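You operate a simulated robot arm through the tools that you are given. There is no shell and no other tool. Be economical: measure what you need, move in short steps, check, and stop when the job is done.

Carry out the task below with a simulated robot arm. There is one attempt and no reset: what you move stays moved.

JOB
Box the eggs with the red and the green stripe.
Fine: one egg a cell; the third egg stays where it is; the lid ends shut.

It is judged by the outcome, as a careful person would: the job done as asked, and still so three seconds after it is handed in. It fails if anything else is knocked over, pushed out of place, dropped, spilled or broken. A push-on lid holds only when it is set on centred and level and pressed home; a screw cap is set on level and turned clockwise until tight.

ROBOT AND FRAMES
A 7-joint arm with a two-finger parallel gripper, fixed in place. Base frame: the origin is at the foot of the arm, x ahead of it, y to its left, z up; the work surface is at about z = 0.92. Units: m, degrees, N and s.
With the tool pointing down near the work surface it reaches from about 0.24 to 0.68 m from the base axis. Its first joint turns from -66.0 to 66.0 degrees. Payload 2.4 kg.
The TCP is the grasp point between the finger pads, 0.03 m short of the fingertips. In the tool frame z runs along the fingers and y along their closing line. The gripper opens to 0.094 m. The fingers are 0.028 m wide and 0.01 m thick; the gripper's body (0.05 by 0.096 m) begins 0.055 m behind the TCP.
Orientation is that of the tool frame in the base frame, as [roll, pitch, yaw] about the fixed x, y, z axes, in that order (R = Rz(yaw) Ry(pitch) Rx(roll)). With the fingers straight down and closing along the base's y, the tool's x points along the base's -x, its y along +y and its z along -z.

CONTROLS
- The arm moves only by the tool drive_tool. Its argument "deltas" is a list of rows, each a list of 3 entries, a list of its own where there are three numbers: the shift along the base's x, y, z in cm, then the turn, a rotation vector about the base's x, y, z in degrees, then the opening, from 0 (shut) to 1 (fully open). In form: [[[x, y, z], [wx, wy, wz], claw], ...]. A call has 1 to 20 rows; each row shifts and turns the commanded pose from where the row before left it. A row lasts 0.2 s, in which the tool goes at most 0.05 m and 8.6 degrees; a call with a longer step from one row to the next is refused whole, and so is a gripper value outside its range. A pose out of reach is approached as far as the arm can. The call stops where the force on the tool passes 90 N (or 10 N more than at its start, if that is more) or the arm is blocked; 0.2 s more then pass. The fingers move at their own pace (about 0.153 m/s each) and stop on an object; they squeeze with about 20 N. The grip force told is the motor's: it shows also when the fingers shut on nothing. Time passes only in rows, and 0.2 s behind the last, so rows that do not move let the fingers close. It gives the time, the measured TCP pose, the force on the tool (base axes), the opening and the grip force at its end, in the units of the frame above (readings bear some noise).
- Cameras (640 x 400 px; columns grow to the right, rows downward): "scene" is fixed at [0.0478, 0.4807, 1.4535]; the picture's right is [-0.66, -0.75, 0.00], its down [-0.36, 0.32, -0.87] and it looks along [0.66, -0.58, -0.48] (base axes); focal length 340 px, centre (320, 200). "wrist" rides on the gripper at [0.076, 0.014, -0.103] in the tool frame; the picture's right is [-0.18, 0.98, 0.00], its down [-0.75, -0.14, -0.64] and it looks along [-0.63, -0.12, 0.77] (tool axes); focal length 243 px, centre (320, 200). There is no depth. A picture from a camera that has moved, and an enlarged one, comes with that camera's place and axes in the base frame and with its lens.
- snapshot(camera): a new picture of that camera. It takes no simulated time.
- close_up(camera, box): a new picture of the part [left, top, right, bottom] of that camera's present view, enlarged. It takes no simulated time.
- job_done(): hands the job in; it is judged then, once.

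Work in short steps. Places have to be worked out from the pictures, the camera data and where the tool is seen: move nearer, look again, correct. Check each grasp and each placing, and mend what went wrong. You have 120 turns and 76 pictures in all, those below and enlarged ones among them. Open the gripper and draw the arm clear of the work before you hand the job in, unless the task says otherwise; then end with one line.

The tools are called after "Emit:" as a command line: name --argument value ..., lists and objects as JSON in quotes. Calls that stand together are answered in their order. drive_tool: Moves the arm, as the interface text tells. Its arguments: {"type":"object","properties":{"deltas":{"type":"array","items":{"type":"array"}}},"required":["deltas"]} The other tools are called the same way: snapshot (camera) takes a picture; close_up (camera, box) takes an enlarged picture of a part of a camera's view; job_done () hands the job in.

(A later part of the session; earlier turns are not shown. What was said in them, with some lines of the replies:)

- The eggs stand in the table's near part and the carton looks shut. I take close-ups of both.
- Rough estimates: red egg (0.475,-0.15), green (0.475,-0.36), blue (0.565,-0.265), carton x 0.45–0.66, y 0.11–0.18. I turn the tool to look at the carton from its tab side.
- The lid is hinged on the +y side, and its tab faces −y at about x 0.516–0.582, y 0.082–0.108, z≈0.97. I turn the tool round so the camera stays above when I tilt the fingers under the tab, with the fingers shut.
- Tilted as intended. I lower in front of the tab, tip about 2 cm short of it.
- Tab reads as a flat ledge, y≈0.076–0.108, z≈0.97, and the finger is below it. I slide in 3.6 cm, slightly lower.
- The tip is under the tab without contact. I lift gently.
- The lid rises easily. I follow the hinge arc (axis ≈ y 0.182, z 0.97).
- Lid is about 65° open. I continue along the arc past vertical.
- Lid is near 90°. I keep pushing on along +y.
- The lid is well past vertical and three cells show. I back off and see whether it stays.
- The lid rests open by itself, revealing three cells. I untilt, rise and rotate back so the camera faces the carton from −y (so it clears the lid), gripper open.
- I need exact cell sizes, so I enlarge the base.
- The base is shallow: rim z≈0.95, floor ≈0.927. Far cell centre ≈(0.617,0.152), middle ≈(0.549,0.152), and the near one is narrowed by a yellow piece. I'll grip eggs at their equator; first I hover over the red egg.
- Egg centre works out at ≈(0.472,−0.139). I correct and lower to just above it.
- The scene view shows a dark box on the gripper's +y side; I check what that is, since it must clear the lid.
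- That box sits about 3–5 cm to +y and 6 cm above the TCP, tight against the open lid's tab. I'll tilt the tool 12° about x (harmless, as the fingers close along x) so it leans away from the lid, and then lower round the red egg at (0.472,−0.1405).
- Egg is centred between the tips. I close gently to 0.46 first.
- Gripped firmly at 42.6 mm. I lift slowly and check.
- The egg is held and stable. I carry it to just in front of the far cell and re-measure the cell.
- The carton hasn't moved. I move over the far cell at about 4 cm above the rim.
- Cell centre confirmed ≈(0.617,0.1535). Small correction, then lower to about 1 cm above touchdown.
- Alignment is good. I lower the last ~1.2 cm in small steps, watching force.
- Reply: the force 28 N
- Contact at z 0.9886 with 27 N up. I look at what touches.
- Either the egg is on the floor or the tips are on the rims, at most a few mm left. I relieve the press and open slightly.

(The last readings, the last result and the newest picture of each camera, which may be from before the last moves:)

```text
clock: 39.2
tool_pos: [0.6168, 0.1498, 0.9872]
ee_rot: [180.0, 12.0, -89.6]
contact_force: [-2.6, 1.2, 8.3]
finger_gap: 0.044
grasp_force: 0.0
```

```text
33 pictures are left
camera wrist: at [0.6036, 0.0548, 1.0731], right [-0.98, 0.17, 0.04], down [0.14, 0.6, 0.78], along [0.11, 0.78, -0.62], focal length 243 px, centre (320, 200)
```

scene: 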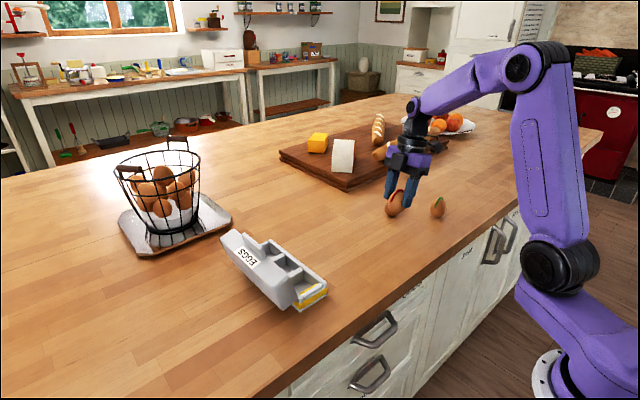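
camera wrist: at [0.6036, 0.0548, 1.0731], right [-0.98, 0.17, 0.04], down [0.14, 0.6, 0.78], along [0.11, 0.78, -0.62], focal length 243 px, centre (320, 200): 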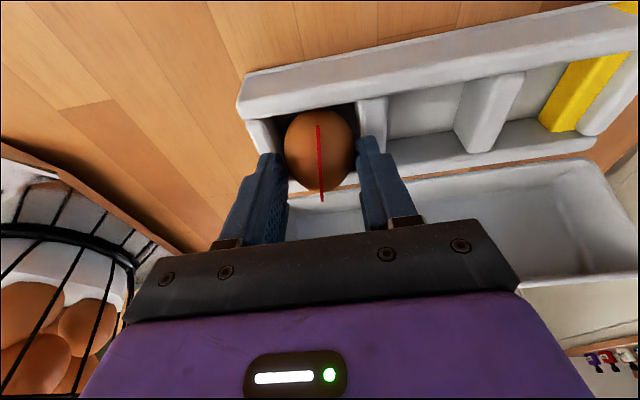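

The egg settled in the cell; fingers are blocked at 44 mm by the cell walls. I set the opening to that, rise a little slowly, then open.

Emit:
drive_tool --deltas '[[[0, 0, 0], [0, 0, 0], 0.48], [[0, 0, 0.3], [0, 0, 0], 0.48], [[0, 0, 0.4], [0, 0, 0], 0.48], [[0, 0, 0.3], [0, 0, 0], 0.48], [[0, 0, 0], [0, 0, 0], 0.48]]'

Emit:
snapshot --camera "wrist"

```text
clock: 40.4
tool_pos: [0.6191, 0.1493, 0.9968]
ee_rot: [-179.9, 12.0, -89.6]
contact_force: [-0.5, 0.6, 0.1]
finger_gap: 0.0453
grasp_force: 0.1
```

```text
32 pictures are left
camera wrist: at [0.6037, 0.0541, 1.0827], right [-0.98, 0.17, 0.04], down [0.14, 0.6, 0.78], along [0.11, 0.78, -0.62], focal length 243 px, centre (320, 200)
```

wrist: 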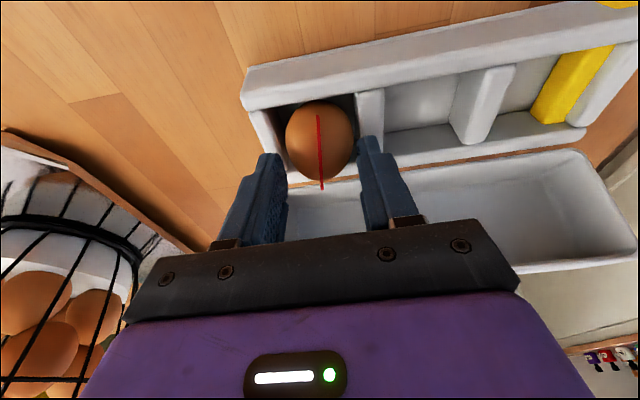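

The red egg sits upright in its cell. I open a bit more, rise straight up and retreat toward −y.

Emit:
drive_tool --deltas '[[[0, 0, 0.5], [0, 0, 0], 0.56], [[0, 0, 1], [0, 0, 0], 0.56], [[0, 0, 2], [0, 0, 0], 0.56], [[0, -1, 3], [0, 0, 0], 0.56], [[0, -3, 3], [0, 0, 0], 0.7], [[0, -4, 2], [0, 0, 0], 1], [[0, -4, 0], [0, 0, 0], 1], [[0, 0, 0], [0, 0, 0], 1]]'

Emit:
snapshot --camera "wrist"

Emit:
close_up --camera "scene" --box '[200, 170, 360, 320]'

```text
clock: 42.2
tool_pos: [0.6184, 0.031, 1.1122]
ee_rot: [-179.9, 12.0, -89.4]
contact_force: [-0.1, 0.8, -0.2]
finger_gap: 0.0941
grasp_force: 0.1
```

```text
31 pictures are left
camera wrist: at [0.6044, -0.0641, 1.197], right [-0.98, 0.17, 0.04], down [0.14, 0.6, 0.78], along [0.11, 0.78, -0.62], focal length 243 px, centre (320, 200)
```

wrist: 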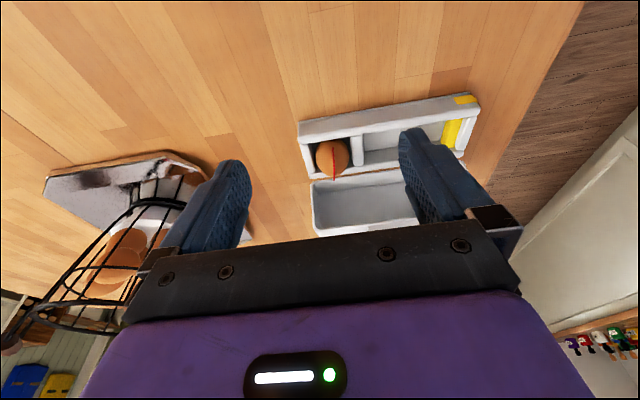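

```text
2.67 times, centred on (280, 245) of scene
camera zoom: at [0.0478, 0.4807, 1.4535], right [-0.66, -0.75, 0.0], down [-0.36, 0.32, -0.87], along [0.66, -0.58, -0.48], focal length 907 px, centre (427, 80)
```

zoom: 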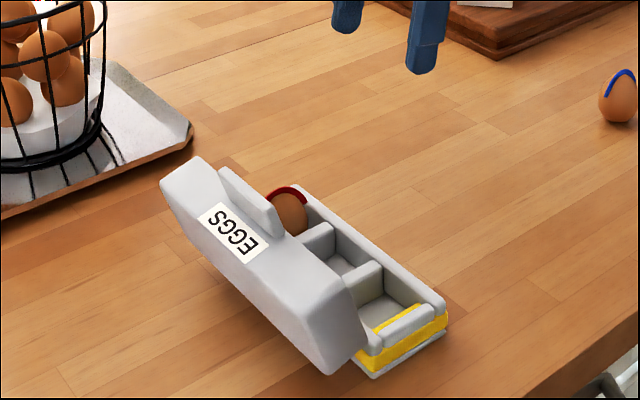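

Red is boxed and the carton hasn't shifted. Next I hover short of the green egg (≈0.47,−0.355).

Emit:
drive_tool --deltas '[[[-1.8, -4, 0], [0, 0, 0], 1], [[-1.8, -4, 0], [0, 0, 0], 1], [[-1.8, -4, 0], [0, 0, 0], 1], [[-1.8, -4, 0], [0, 0, 0], 1], [[-1.8, -4, 0], [0, 0, 0], 1], [[-1.8, -4, 0], [0, 0, 0], 1], [[-1.8, -4, 0], [0, 0, 0], 1], [[-1.8, -4, 0], [0, 0, 0], 1], [[-0.4, -4, 0], [0, 0, 0], 1], [[0, -2.5, 0], [0, 0, 0], 1], [[0, 0, 0], [0, 0, 0], 1]]'

Emit:
snapshot --camera "wrist"

```text
clock: 44.6
tool_pos: [0.4706, -0.3533, 1.1121]
ee_rot: [-180.0, 12.0, -89.4]
contact_force: [-0.1, 1.2, 0.5]
finger_gap: 0.0938
grasp_force: 0.0
```

```text
29 pictures are left
camera wrist: at [0.4561, -0.4479, 1.1969], right [-0.98, 0.17, 0.04], down [0.14, 0.6, 0.78], along [0.11, 0.78, -0.62], focal length 243 px, centre (320, 200)
```

wrist: 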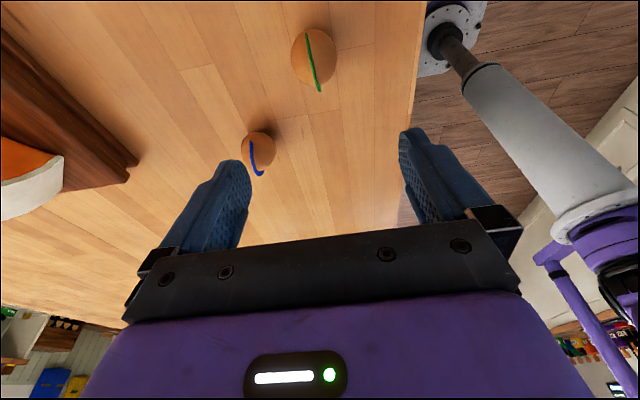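

Green egg ≈(0.469,−0.350); blue is clear of the fingers. I lower toward it and check centring.

Emit:
drive_tool --deltas '[[[-0.15, -0.2, -3], [0, 0, 0], 1], [[0, 0, -3], [0, 0, 0], 1], [[0, 0, -2.5], [0, 0, 0], 1], [[0, 0, 0], [0, 0, 0], 1]]'

Emit:
snapshot --camera "wrist"

```text
clock: 45.6
tool_pos: [0.4684, -0.3566, 1.026]
ee_rot: [-179.9, 12.0, -89.6]
contact_force: [-0.4, -0.3, 0.0]
finger_gap: 0.094
grasp_force: 0.0
```

```text
28 pictures are left
camera wrist: at [0.454, -0.4508, 1.1114], right [-0.98, 0.17, 0.04], down [0.14, 0.6, 0.78], along [0.11, 0.78, -0.62], focal length 243 px, centre (320, 200)
```

wrist: 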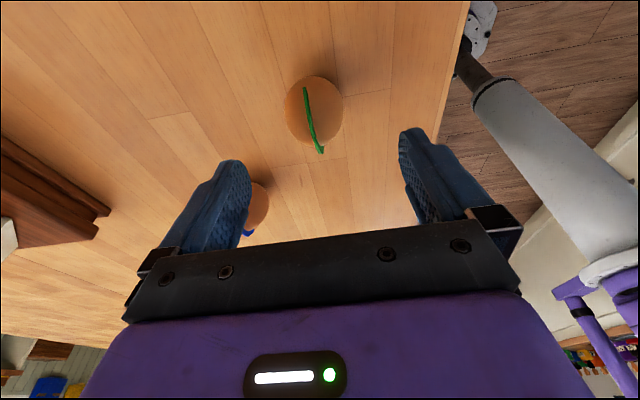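

Centred at (0.469,−0.350). I lower to z≈0.977 and close stepwise.

Emit:
drive_tool --deltas '[[[0.05, 0.1, -2], [0, 0, 0], 1], [[0, 0, -1.6], [0, 0, 0], 1], [[0, 0, -1.3], [0, 0, 0], 1], [[0, 0, 0], [0, 0, 0], 0.7], [[0, 0, 0], [0, 0, 0], 0.55], [[0, 0, 0], [0, 0, 0], 0.48], [[0, 0, 0], [0, 0, 0], 0.45], [[0, 0, 0], [0, 0, 0], 0.42], [[0, 0, 0], [0, 0, 0], 0.38], [[0, 0, 0], [0, 0, 0], 0.3], [[0, 0, 0], [0, 0, 0], 0.3]]'

Emit:
snapshot --camera "wrist"

```text
clock: 48.0
tool_pos: [0.4692, -0.357, 0.9798]
ee_rot: [-180.0, 12.0, -89.4]
contact_force: [-0.1, 0.3, 0.1]
finger_gap: 0.0395
grasp_force: 20.6
```

```text
27 pictures are left
camera wrist: at [0.4552, -0.4512, 1.0654], right [-0.98, 0.17, 0.04], down [0.14, 0.6, 0.78], along [0.11, 0.78, -0.62], focal length 243 px, centre (320, 200)
```

wrist: 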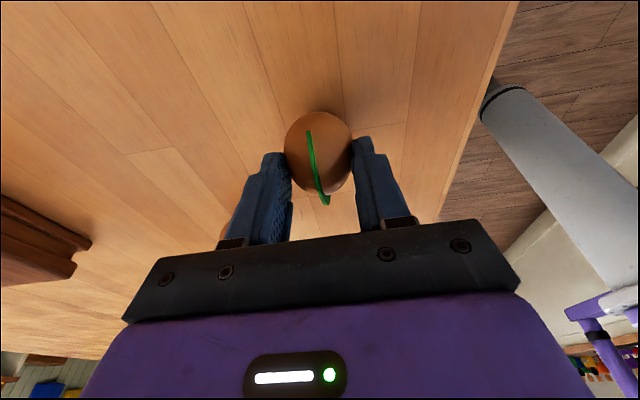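

The grip is 39.5 mm, above the equator and so less secure. I reopen and regrip 5 mm lower.

Emit:
drive_tool --deltas '[[[0, 0, 0], [0, 0, 0], 0.45], [[0, 0, 0], [0, 0, 0], 0.55], [[0, 0.1, -0.3], [0, 0, 0], 0.55], [[0, 0, -0.25], [0, 0, 0], 0.55], [[0, 0, 0], [0, 0, 0], 0.48], [[0, 0, 0], [0, 0, 0], 0.45], [[0, 0, 0], [0, 0, 0], 0.42], [[0, 0, 0], [0, 0, 0], 0.38], [[0, 0, 0], [0, 0, 0], 0.3], [[0, 0, 0], [0, 0, 0], 0.3]]'

```text
clock: 50.2
tool_pos: [0.4699, -0.3548, 0.9746]
ee_rot: [-179.9, 11.9, -89.6]
contact_force: [0.1, -0.3, -0.3]
finger_gap: 0.0431
grasp_force: 20.2
```

Now 43.1 mm, at the equator. I lift and check.

Emit:
drive_tool --deltas '[[[0, 0, 0.5], [0, 0, 0], 0.3], [[0, 0, 1], [0, 0, 0], 0.3], [[0, 0, 2], [0, 0, 0], 0.3], [[0, 0, 3], [0, 0, 0], 0.3], [[0, 0, 3.5], [0, 0, 0], 0.3], [[0, 0, 1], [0, 0, 0], 0.3], [[0, 0, 0], [0, 0, 0], 0.3]]'

Emit:
snapshot --camera "wrist"

```text
clock: 51.8
tool_pos: [0.468, -0.3572, 1.0843]
ee_rot: [-179.9, 12.0, -89.6]
contact_force: [-0.4, 0.8, -0.4]
finger_gap: 0.043
grasp_force: 20.2
```

```text
26 pictures are left
camera wrist: at [0.4536, -0.4528, 1.1689], right [-0.98, 0.17, 0.04], down [0.14, 0.6, 0.78], along [0.11, 0.78, -0.62], focal length 243 px, centre (320, 200)
```

wrist: 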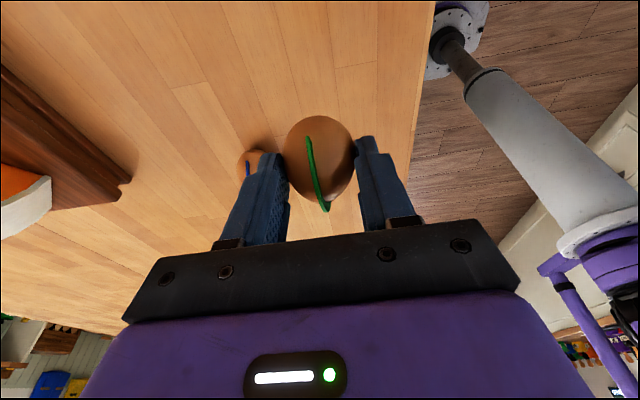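

Held well. I carry it to in front of the middle cell.

Emit:
drive_tool --deltas '[[[0, 4, 1], [0, 0, 0], 0.3], [[1, 4, 0], [0, 0, 0], 0.3], [[1, 4, 0], [0, 0, 0], 0.3], [[1, 4, 0], [0, 0, 0], 0.3], [[1, 4, 0], [0, 0, 0], 0.3], [[1, 4, 0], [0, 0, 0], 0.3], [[1, 4, 0], [0, 0, 0], 0.3], [[1, 4, 0], [0, 0, 0], 0.3], [[1, 4, 0], [0, 0, 0], 0.3], [[0, 4, 0], [0, 0, 0], 0.3], [[0, 3, 0], [0, 0, 0], 0.3], [[0, 3, -1], [0, 0, 0], 0.3], [[0, 2.5, -1.5], [0, 0, 0], 0.3], [[0, 2, -1], [0, 0, 0], 0.3], [[0, 0, 0], [0, 0, 0], 0.3]]'

Emit:
snapshot --camera "wrist"

Emit:
close_up --camera "scene" --box '[200, 170, 360, 320]'

```text
clock: 55.0
tool_pos: [0.5509, 0.1504, 1.0583]
ee_rot: [-179.9, 12.0, -89.4]
contact_force: [0.4, -0.3, -1.2]
finger_gap: 0.0423
grasp_force: 20.0
```

```text
25 pictures are left
camera wrist: at [0.5364, 0.0555, 1.1429], right [-0.98, 0.17, 0.04], down [0.14, 0.6, 0.79], along [0.11, 0.78, -0.62], focal length 243 px, centre (320, 200)
```

wrist: 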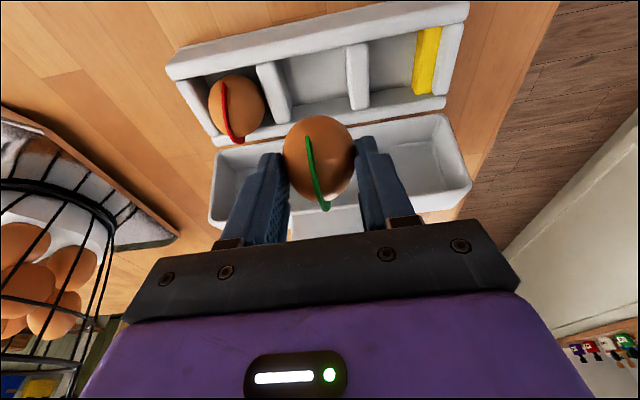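

```text
2.67 times, centred on (280, 245) of scene
camera zoom: at [0.0478, 0.4807, 1.4535], right [-0.66, -0.75, 0.0], down [-0.36, 0.32, -0.87], along [0.66, -0.58, -0.48], focal length 907 px, centre (427, 80)
```

zoom: 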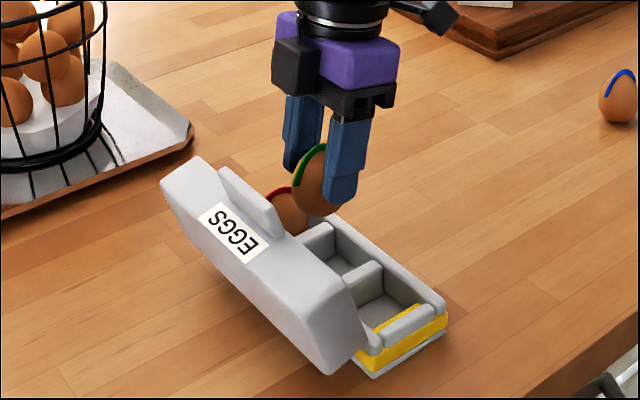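

Middle cell centre ≈(0.549). I lower over it in steps to just above touchdown.

Emit:
drive_tool --deltas '[[[-0.15, -0.1, -1.5], [0, 0, 0], 0.3], [[0, 0, -1.5], [0, 0, 0], 0.3], [[0, 0, -1.5], [0, 0, 0], 0.3], [[0, 0, -1], [0, 0, 0], 0.3], [[0, 0, -0.5], [0, 0, 0], 0.3], [[0, 0, 0], [0, 0, 0], 0.3]]'

Emit:
snapshot --camera "wrist"

Emit:
close_up --camera "scene" --box '[200, 170, 360, 320]'

```text
clock: 56.4
tool_pos: [0.5472, 0.1472, 0.9982]
ee_rot: [-179.9, 12.0, -89.5]
contact_force: [0.3, 0.0, -1.4]
finger_gap: 0.0427
grasp_force: 19.9
```

```text
23 pictures are left
camera wrist: at [0.5329, 0.0523, 1.0833], right [-0.98, 0.17, 0.04], down [0.14, 0.6, 0.79], along [0.11, 0.78, -0.62], focal length 243 px, centre (320, 200)
```

wrist: 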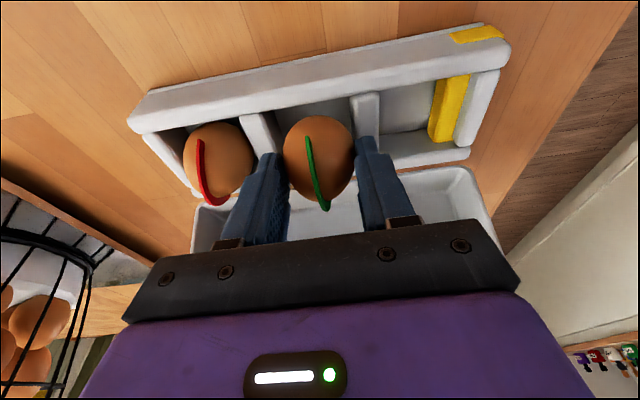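

```text
2.67 times, centred on (280, 245) of scene
camera zoom: at [0.0478, 0.4807, 1.4535], right [-0.66, -0.75, 0.0], down [-0.36, 0.32, -0.87], along [0.66, -0.58, -0.48], focal length 907 px, centre (427, 80)
```

zoom: 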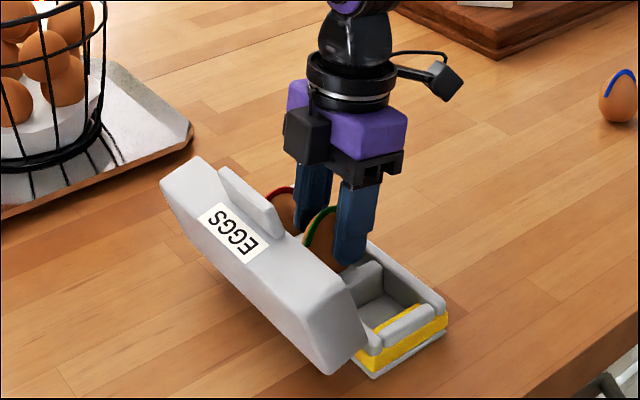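

Good clearance everywhere. I lower the last centimetre gently.

Emit:
drive_tool --deltas '[[[0, 0.15, -0.3], [0, 0, 0], 0.3], [[0, 0, -0.3], [0, 0, 0], 0.3], [[0, 0, -0.3], [0, 0, 0], 0.3], [[0, 0, -0.2], [0, 0, 0], 0.3], [[0, 0, 0], [0, 0, 0], 0.3]]'

```text
clock: 57.6
tool_pos: [0.5476, 0.1489, 0.9884]
ee_rot: [-179.7, 12.0, -89.6]
contact_force: [-2.7, -5.6, 16.3]
finger_gap: 0.0422
grasp_force: 19.9
```

Same touch height as before. I relieve the press and open slightly as with the red one.

Emit:
drive_tool --deltas '[[[0, 0, 0.15], [0, 0, 0], 0.3], [[0, 0, 0], [0, 0, 0], 0.44], [[0, 0, 0], [0, 0, 0], 0.48], [[0, 0, 0], [0, 0, 0], 0.48], [[0, 0, 0.3], [0, 0, 0], 0.48], [[0, 0, 0.4], [0, 0, 0], 0.48], [[0, 0, 0.3], [0, 0, 0], 0.48], [[0, 0, 0], [0, 0, 0], 0.48]]'

Emit:
snapshot --camera "wrist"

```text
clock: 59.4
tool_pos: [0.5472, 0.1491, 0.9982]
ee_rot: [-179.9, 12.0, -89.6]
contact_force: [0.3, 0.4, 0.1]
finger_gap: 0.0449
grasp_force: 0.0
```

```text
21 pictures are left
camera wrist: at [0.5333, 0.055, 1.084], right [-0.98, 0.17, 0.04], down [0.14, 0.6, 0.78], along [0.11, 0.78, -0.62], focal length 243 px, centre (320, 200)
```

wrist: 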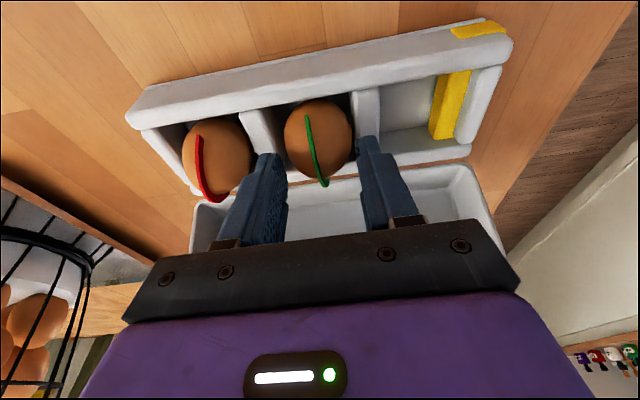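

Both eggs sit in their cells. I rise straight up and retreat.

Emit:
drive_tool --deltas '[[[0, 0, 1], [0, 0, 0], 0.5], [[0, 0, 2], [0, 0, 0], 0.5], [[0, 0, 2.5], [0, 0, 0], 0.5], [[0, -1, 3], [0, 0, 0], 0.5], [[0, -3, 3], [0, 0, 0], 0.5], [[0, -4, 2], [0, 0, 0], 0.5], [[0, -4, 0], [0, 0, 0], 0.3], [[0, 0, 0], [-6, 0, 0], 0], [[0, 0, 0], [-6, 0, 0], 0], [[0, 0, 0], [0, 0, 0], 0]]'

Emit:
close_up --camera "wrist" --box '[220, 70, 420, 195]'

Emit:
close_up --camera "scene" --box '[200, 170, 360, 320]'

```text
clock: 61.6
tool_pos: [0.546, 0.0297, 1.1324]
ee_rot: [180.0, -0.1, -89.6]
contact_force: [0.1, -0.1, -0.3]
finger_gap: 0.0002
grasp_force: 20.0
```

```text
3.20 times, centred on (320, 132) of wrist
camera zoom: at [0.5312, -0.0453, 1.2362], right [-0.98, 0.18, 0.0], down [0.14, 0.76, 0.64], along [0.11, 0.63, -0.77], focal length 776 px, centre (320, 416)
```

zoom: 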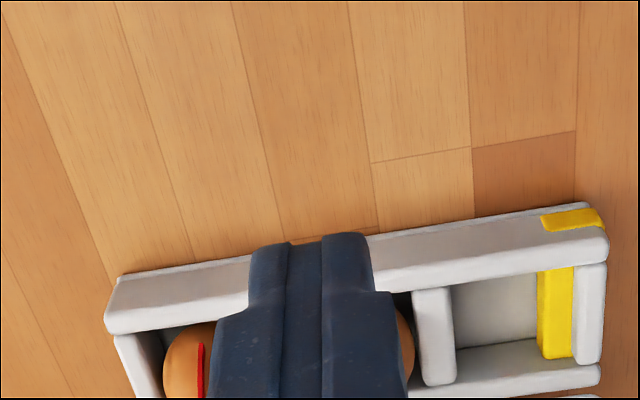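

```text
2.67 times, centred on (280, 245) of scene
camera zoom: at [0.0478, 0.4807, 1.4535], right [-0.66, -0.75, 0.0], down [-0.36, 0.32, -0.87], along [0.66, -0.58, -0.48], focal length 907 px, centre (427, 80)
```

zoom: 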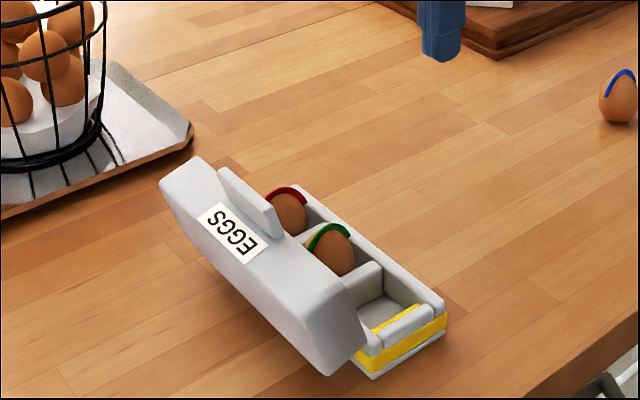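

Both eggs are seated. To shut the lid, I'll push from behind: go over the lid with shut fingers, then come down behind it. First I travel over at a safe height.

Emit:
drive_tool --deltas '[[[0, 0, 3], [0, 0, 0], 0], [[0, 0, 2.5], [0, 0, 0], 0], [[0, 4, 0], [0, 0, 0], 0], [[0, 4, 0], [0, 0, 0], 0], [[0, 4, 0], [0, 0, 0], 0], [[0, 4, 0], [0, 0, 0], 0], [[0, 4, 0], [0, 0, 0], 0], [[0, 4, 0], [0, 0, 0], 0], [[0, 3.5, 0], [0, 0, 0], 0], [[0, 0, 0], [0, 0, 0], 0]]'

Emit:
snapshot --camera "scene"

```text
clock: 63.8
tool_pos: [0.5455, 0.3055, 1.189]
ee_rot: [-180.0, 0.0, -89.6]
contact_force: [-0.6, 0.3, -0.1]
finger_gap: 0.0
grasp_force: 20.1
```

```text
18 pictures are left
```

scene: 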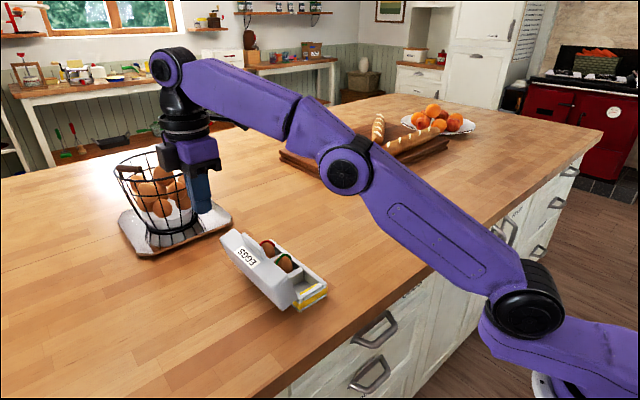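

I lower behind the lid (tip to z≈1.01).

Emit:
drive_tool --deltas '[[[0.3, 0, -3.5], [0, 0, 0], 0], [[0, 0, -3.5], [0, 0, 0], 0], [[0, 0, -3.5], [0, 0, 0], 0], [[0, 0, -2.5], [0, 0, 0], 0], [[0, 0, -1.6], [0, 0, 0], 0], [[0, -1, 0], [0, 0, 0], 0], [[0, 0, 0], [0, 0, 0], 0]]'

Emit:
snapshot --camera "wrist"

Emit:
close_up --camera "scene" --box '[140, 150, 360, 320]'

```text
clock: 65.4
tool_pos: [0.5514, 0.2943, 1.041]
ee_rot: [180.0, 0.0, -89.6]
contact_force: [-0.5, -1.6, 0.5]
finger_gap: 0.0001
grasp_force: 19.9
```

```text
17 pictures are left
camera wrist: at [0.5358, 0.2201, 1.145], right [-0.98, 0.18, 0.0], down [0.14, 0.75, 0.64], along [0.11, 0.63, -0.77], focal length 243 px, centre (320, 200)
```

wrist: 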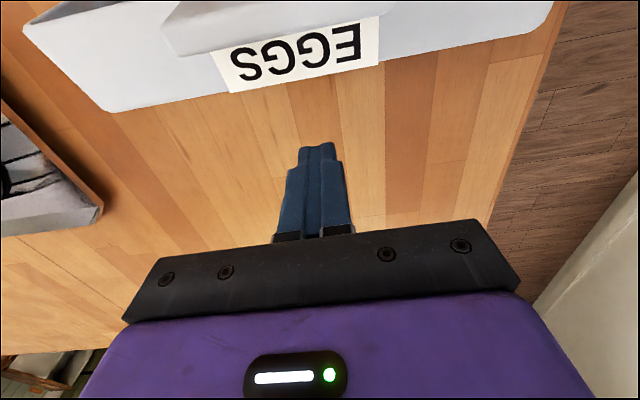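

```text
2.35 times, centred on (250, 235) of scene
camera zoom: at [0.0478, 0.4807, 1.4535], right [-0.66, -0.75, 0.0], down [-0.36, 0.32, -0.87], along [0.66, -0.58, -0.48], focal length 800 px, centre (485, 118)
```

zoom: 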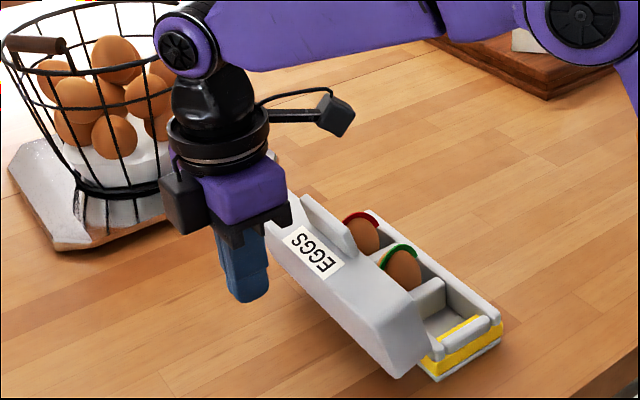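

Clear behind the lid. I push slowly toward −y.

Emit:
drive_tool --deltas '[[[0, -1, 0], [0, 0, 0], 0], [[0, -1, 0], [0, 0, 0], 0], [[0, -1, 0], [0, 0, 0], 0], [[0, -1, 0], [0, 0, 0], 0], [[0, -1, 0], [0, 0, 0], 0], [[0, -1, 0], [0, 0, 0], 0], [[0, -1, 0], [0, 0, 0], 0]]'

Emit:
close_up --camera "scene" --box '[140, 150, 360, 320]'

```text
clock: 67.0
tool_pos: [0.5515, 0.2241, 1.0436]
ee_rot: [-179.9, -0.1, -89.6]
contact_force: [0.2, 1.3, 0.9]
finger_gap: 0.0002
grasp_force: 20.0
```

```text
2.35 times, centred on (250, 235) of scene
camera zoom: at [0.0478, 0.4807, 1.4535], right [-0.66, -0.75, 0.0], down [-0.36, 0.32, -0.87], along [0.66, -0.58, -0.48], focal length 800 px, centre (485, 118)
```

zoom: 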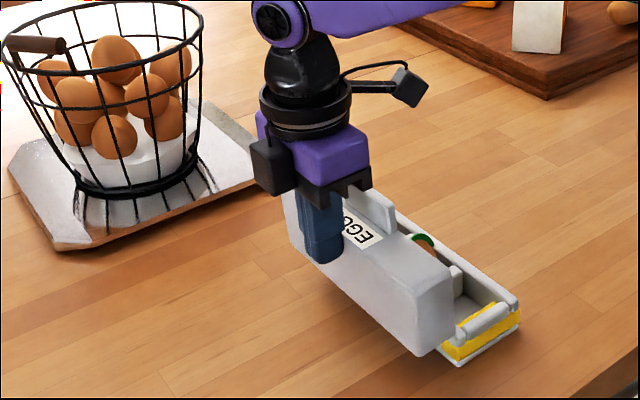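

The lid is near vertical, but the carton slid ~1–2 cm toward −y. I raise the tip to push higher, on the tab, where less force is needed, and continue slowly.

Emit:
drive_tool --deltas '[[[0, 0.5, 0], [0, 0, 0], 0], [[0, 0, 1], [0, 0, 0], 0], [[0, 0, 0.8], [0, 0, 0], 0], [[0, -0.5, 0], [0, 0, 0], 0], [[0, -0.5, 0], [0, 0, 0], 0], [[0, -0.5, 0], [0, 0, 0], 0], [[0, -0.5, 0], [0, 0, 0], 0], [[0, -0.5, 0], [0, 0, 0], 0], [[0, 0, 0], [0, 0, 0], 0]]'

Emit:
close_up --camera "scene" --box '[140, 150, 360, 320]'

```text
clock: 69.0
tool_pos: [0.5526, 0.2043, 1.0593]
ee_rot: [-180.0, 0.0, -89.7]
contact_force: [-0.3, 0.6, 0.1]
finger_gap: 0.0
grasp_force: 19.8
```

```text
2.35 times, centred on (250, 235) of scene
camera zoom: at [0.0478, 0.4807, 1.4535], right [-0.66, -0.75, 0.0], down [-0.36, 0.32, -0.87], along [0.66, -0.58, -0.48], focal length 800 px, centre (485, 118)
```

zoom: 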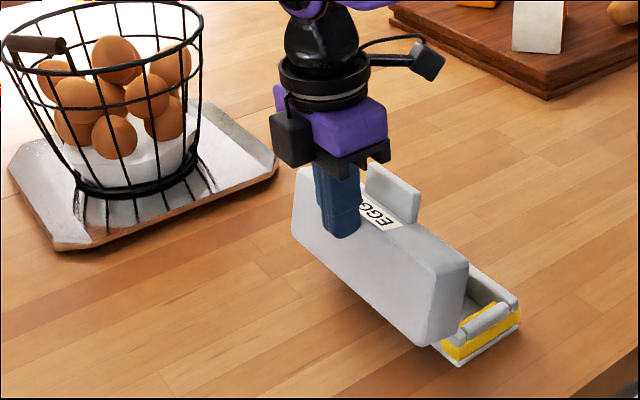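

No further sliding; the lid is now turning. I continue at the same height.

Emit:
drive_tool --deltas '[[[0, -0.5, 0], [0, 0, 0], 0], [[0, -0.5, 0], [0, 0, 0], 0], [[0, -0.5, 0], [0, 0, 0], 0], [[0, -0.5, 0], [0, 0, 0], 0], [[0, -0.5, 0], [0, 0, 0], 0], [[0, -0.5, 0], [0, 0, 0], 0], [[0, 0, 0], [0, 0, 0], 0]]'

Emit:
close_up --camera "scene" --box '[140, 150, 360, 320]'

```text
clock: 70.6
tool_pos: [0.5501, 0.1744, 1.0602]
ee_rot: [180.0, 0.1, -89.6]
contact_force: [0.2, -0.1, 1.8]
finger_gap: 0.0001
grasp_force: 19.5
```

```text
2.35 times, centred on (250, 235) of scene
camera zoom: at [0.0478, 0.4807, 1.4535], right [-0.66, -0.75, 0.0], down [-0.36, 0.32, -0.87], along [0.66, -0.58, -0.48], focal length 800 px, centre (485, 118)
```

zoom: 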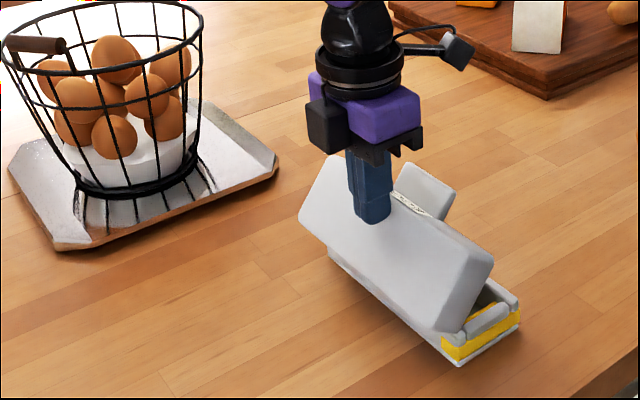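

Lid ~55° and holding, carton steady. I follow the arc forward and down on the lid's top.

Emit:
drive_tool --deltas '[[[0, -0.8, -0.1], [0, 0, 0], 0], [[0, -0.8, -0.2], [0, 0, 0], 0], [[0, -0.8, -0.4], [0, 0, 0], 0], [[0, -0.8, -0.5], [0, 0, 0], 0], [[0, -0.6, -0.6], [0, 0, 0], 0], [[0, -0.5, -0.6], [0, 0, 0], 0], [[0, 0, 0], [0, 0, 0], 0]]'

Emit:
close_up --camera "scene" --box '[140, 150, 360, 320]'

```text
clock: 72.2
tool_pos: [0.5502, 0.1317, 1.0345]
ee_rot: [-180.0, 0.0, -89.5]
contact_force: [0.0, -0.1, -0.8]
finger_gap: 0.0
grasp_force: 20.0
```

```text
2.35 times, centred on (250, 235) of scene
camera zoom: at [0.0478, 0.4807, 1.4535], right [-0.66, -0.75, 0.0], down [-0.36, 0.32, -0.87], along [0.66, -0.58, -0.48], focal length 800 px, centre (485, 118)
```

zoom: 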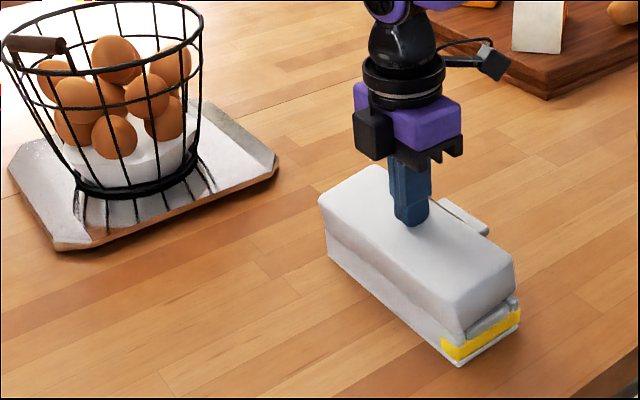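

The lid looks nearly shut. I press down lightly in small steps to confirm closure.

Emit:
drive_tool --deltas '[[[0, 0, -0.5], [0, 0, 0], 0], [[0, 0, -0.4], [0, 0, 0], 0], [[0, 0, -0.2], [0, 0, 0], 0], [[0, 0, 0], [0, 0, 0], 0]]'

Emit:
close_up --camera "scene" --box '[240, 200, 350, 320]'

```text
clock: 73.2
tool_pos: [0.5501, 0.1312, 1.0273]
ee_rot: [-179.7, 0.0, -89.6]
contact_force: [-6.8, -4.3, 24.6]
finger_gap: 0.0
grasp_force: 20.2
```

```text
3.33 times, centred on (295, 260) of scene
camera zoom: at [0.0472, 0.4805, 1.4536], right [-0.66, -0.75, 0.0], down [-0.36, 0.32, -0.88], along [0.66, -0.58, -0.48], focal length 1134 px, centre (403, 0)
```

zoom: 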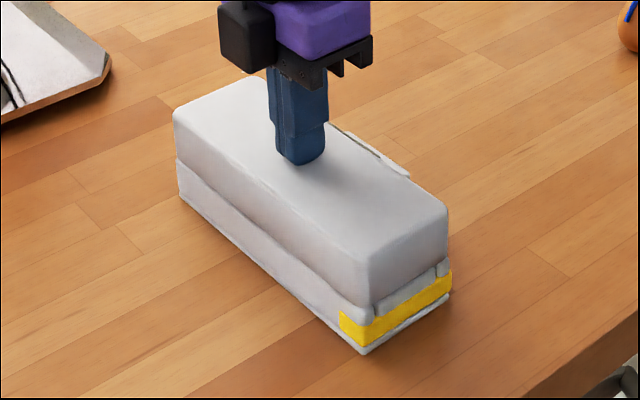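

25 N with the lid level: it's shut. I rise, retreat clear and open the gripper.

Emit:
drive_tool --deltas '[[[0, 0, 0.5], [0, 0, 0], 0], [[0, 0, 2], [0, 0, 0], 0], [[0, 0, 3], [0, 0, 0], 0], [[0, -1, 4], [0, 0, 0], 0], [[-1, -3, 4], [0, 0, 0], 0.5], [[-2, -4, 4], [0, 0, 0], 1], [[-2, -4, 3], [0, 0, 0], 1], [[-2, -3, 2], [0, 0, 0], 1], [[0, 0, 0], [0, 0, 0], 1]]'

Emit:
snapshot --camera "wrist"

Emit:
snapshot --camera "scene"

Emit:
close_up --camera "scene" --box '[220, 180, 460, 330]'

```text
refused: row 5 steps farther than a row can; nothing moved
```

```text
10 pictures are left
camera wrist: at [0.5356, 0.0559, 1.1309], right [-0.98, 0.18, 0.0], down [0.13, 0.75, 0.64], along [0.12, 0.63, -0.77], focal length 243 px, centre (320, 200)
```

wrist: 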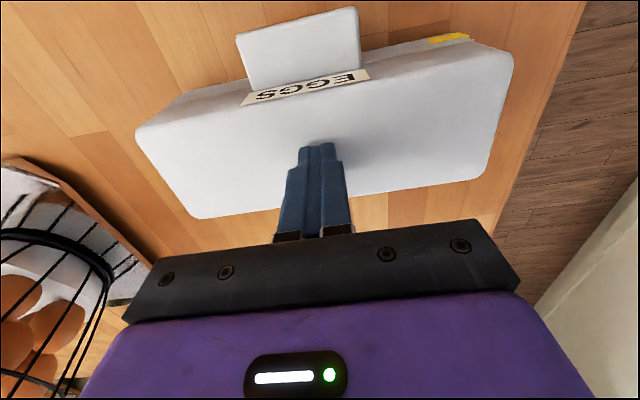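

```text
9 pictures are left
```

scene: 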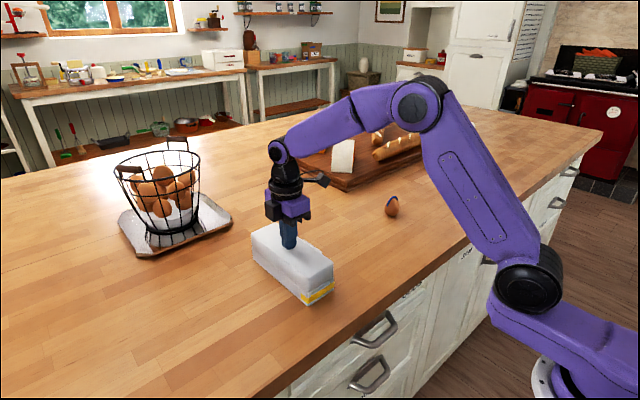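

```text
2.67 times, centred on (340, 255) of scene
camera zoom: at [0.0472, 0.4805, 1.4536], right [-0.66, -0.75, 0.0], down [-0.36, 0.32, -0.88], along [0.66, -0.58, -0.48], focal length 907 px, centre (267, 53)
```

zoom: 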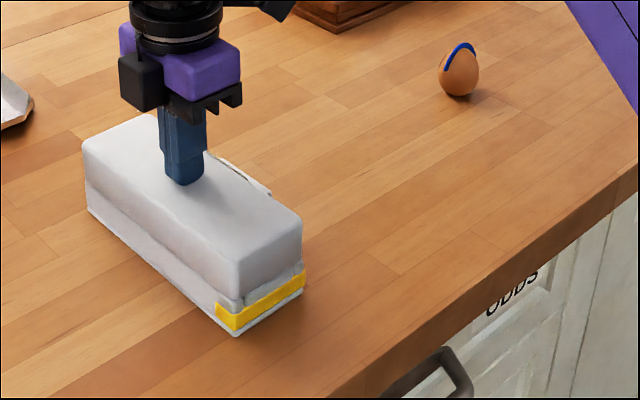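

The move was refused for one over-long row; I repeat it with shorter steps.

Emit:
drive_tool --deltas '[[[0, 0, 0.5], [0, 0, 0], 0], [[0, 0, 2], [0, 0, 0], 0], [[0, 0, 3], [0, 0, 0], 0], [[0, -1, 4], [0, 0, 0], 0], [[0, -2, 3.5], [0, 0, 0], 0.5], [[-1, -3, 3], [0, 0, 0], 1], [[-2, -3, 2], [0, 0, 0], 1], [[-2, -3, 1], [0, 0, 0], 1], [[-2, -3, 0], [0, 0, 0], 1], [[0, -3, 0], [0, 0, 0], 1], [[0, 0, 0], [0, 0, 0], 1]]'

Emit:
snapshot --camera "wrist"

Emit:
close_up --camera "scene" --box '[220, 180, 460, 330]'

```text
clock: 75.6
tool_pos: [0.4822, -0.0503, 1.2184]
ee_rot: [-180.0, -0.1, -89.5]
contact_force: [-0.5, -0.2, -0.3]
finger_gap: 0.094
grasp_force: 0.1
```

```text
7 pictures are left
camera wrist: at [0.4675, -0.1257, 1.3208], right [-0.98, 0.18, 0.0], down [0.14, 0.75, 0.64], along [0.11, 0.63, -0.77], focal length 243 px, centre (320, 200)
```

wrist: 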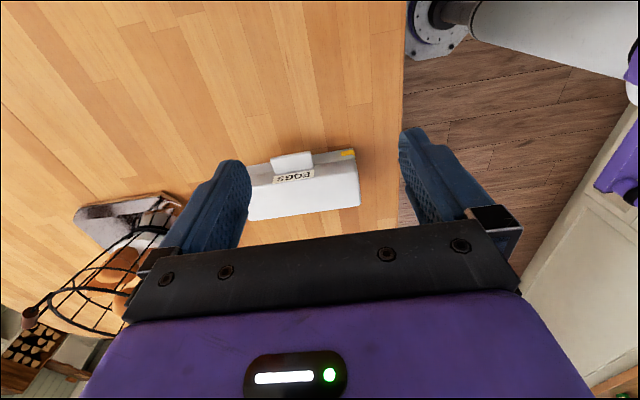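

```text
2.67 times, centred on (340, 255) of scene
camera zoom: at [0.0478, 0.4807, 1.4535], right [-0.66, -0.75, 0.0], down [-0.36, 0.32, -0.87], along [0.66, -0.58, -0.48], focal length 907 px, centre (267, 53)
```

zoom: 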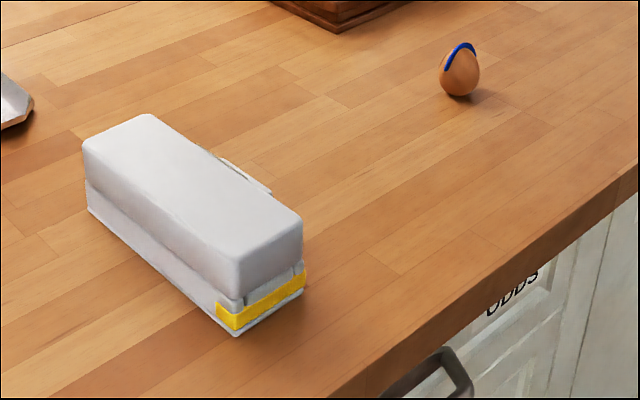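

The lid is shut as it was at the start, the blue-striped egg stands untouched, and the arm is clear with the gripper open. I hand in.

Emit:
job_done

```text
The job is handed in.
```

The red- and green-striped eggs are in the carton, one each in the far and middle cells, with the lid shut. The blue-striped egg is where it was. The carton slid about 1–2 cm toward −y while I was closing the lid, and I left it there.
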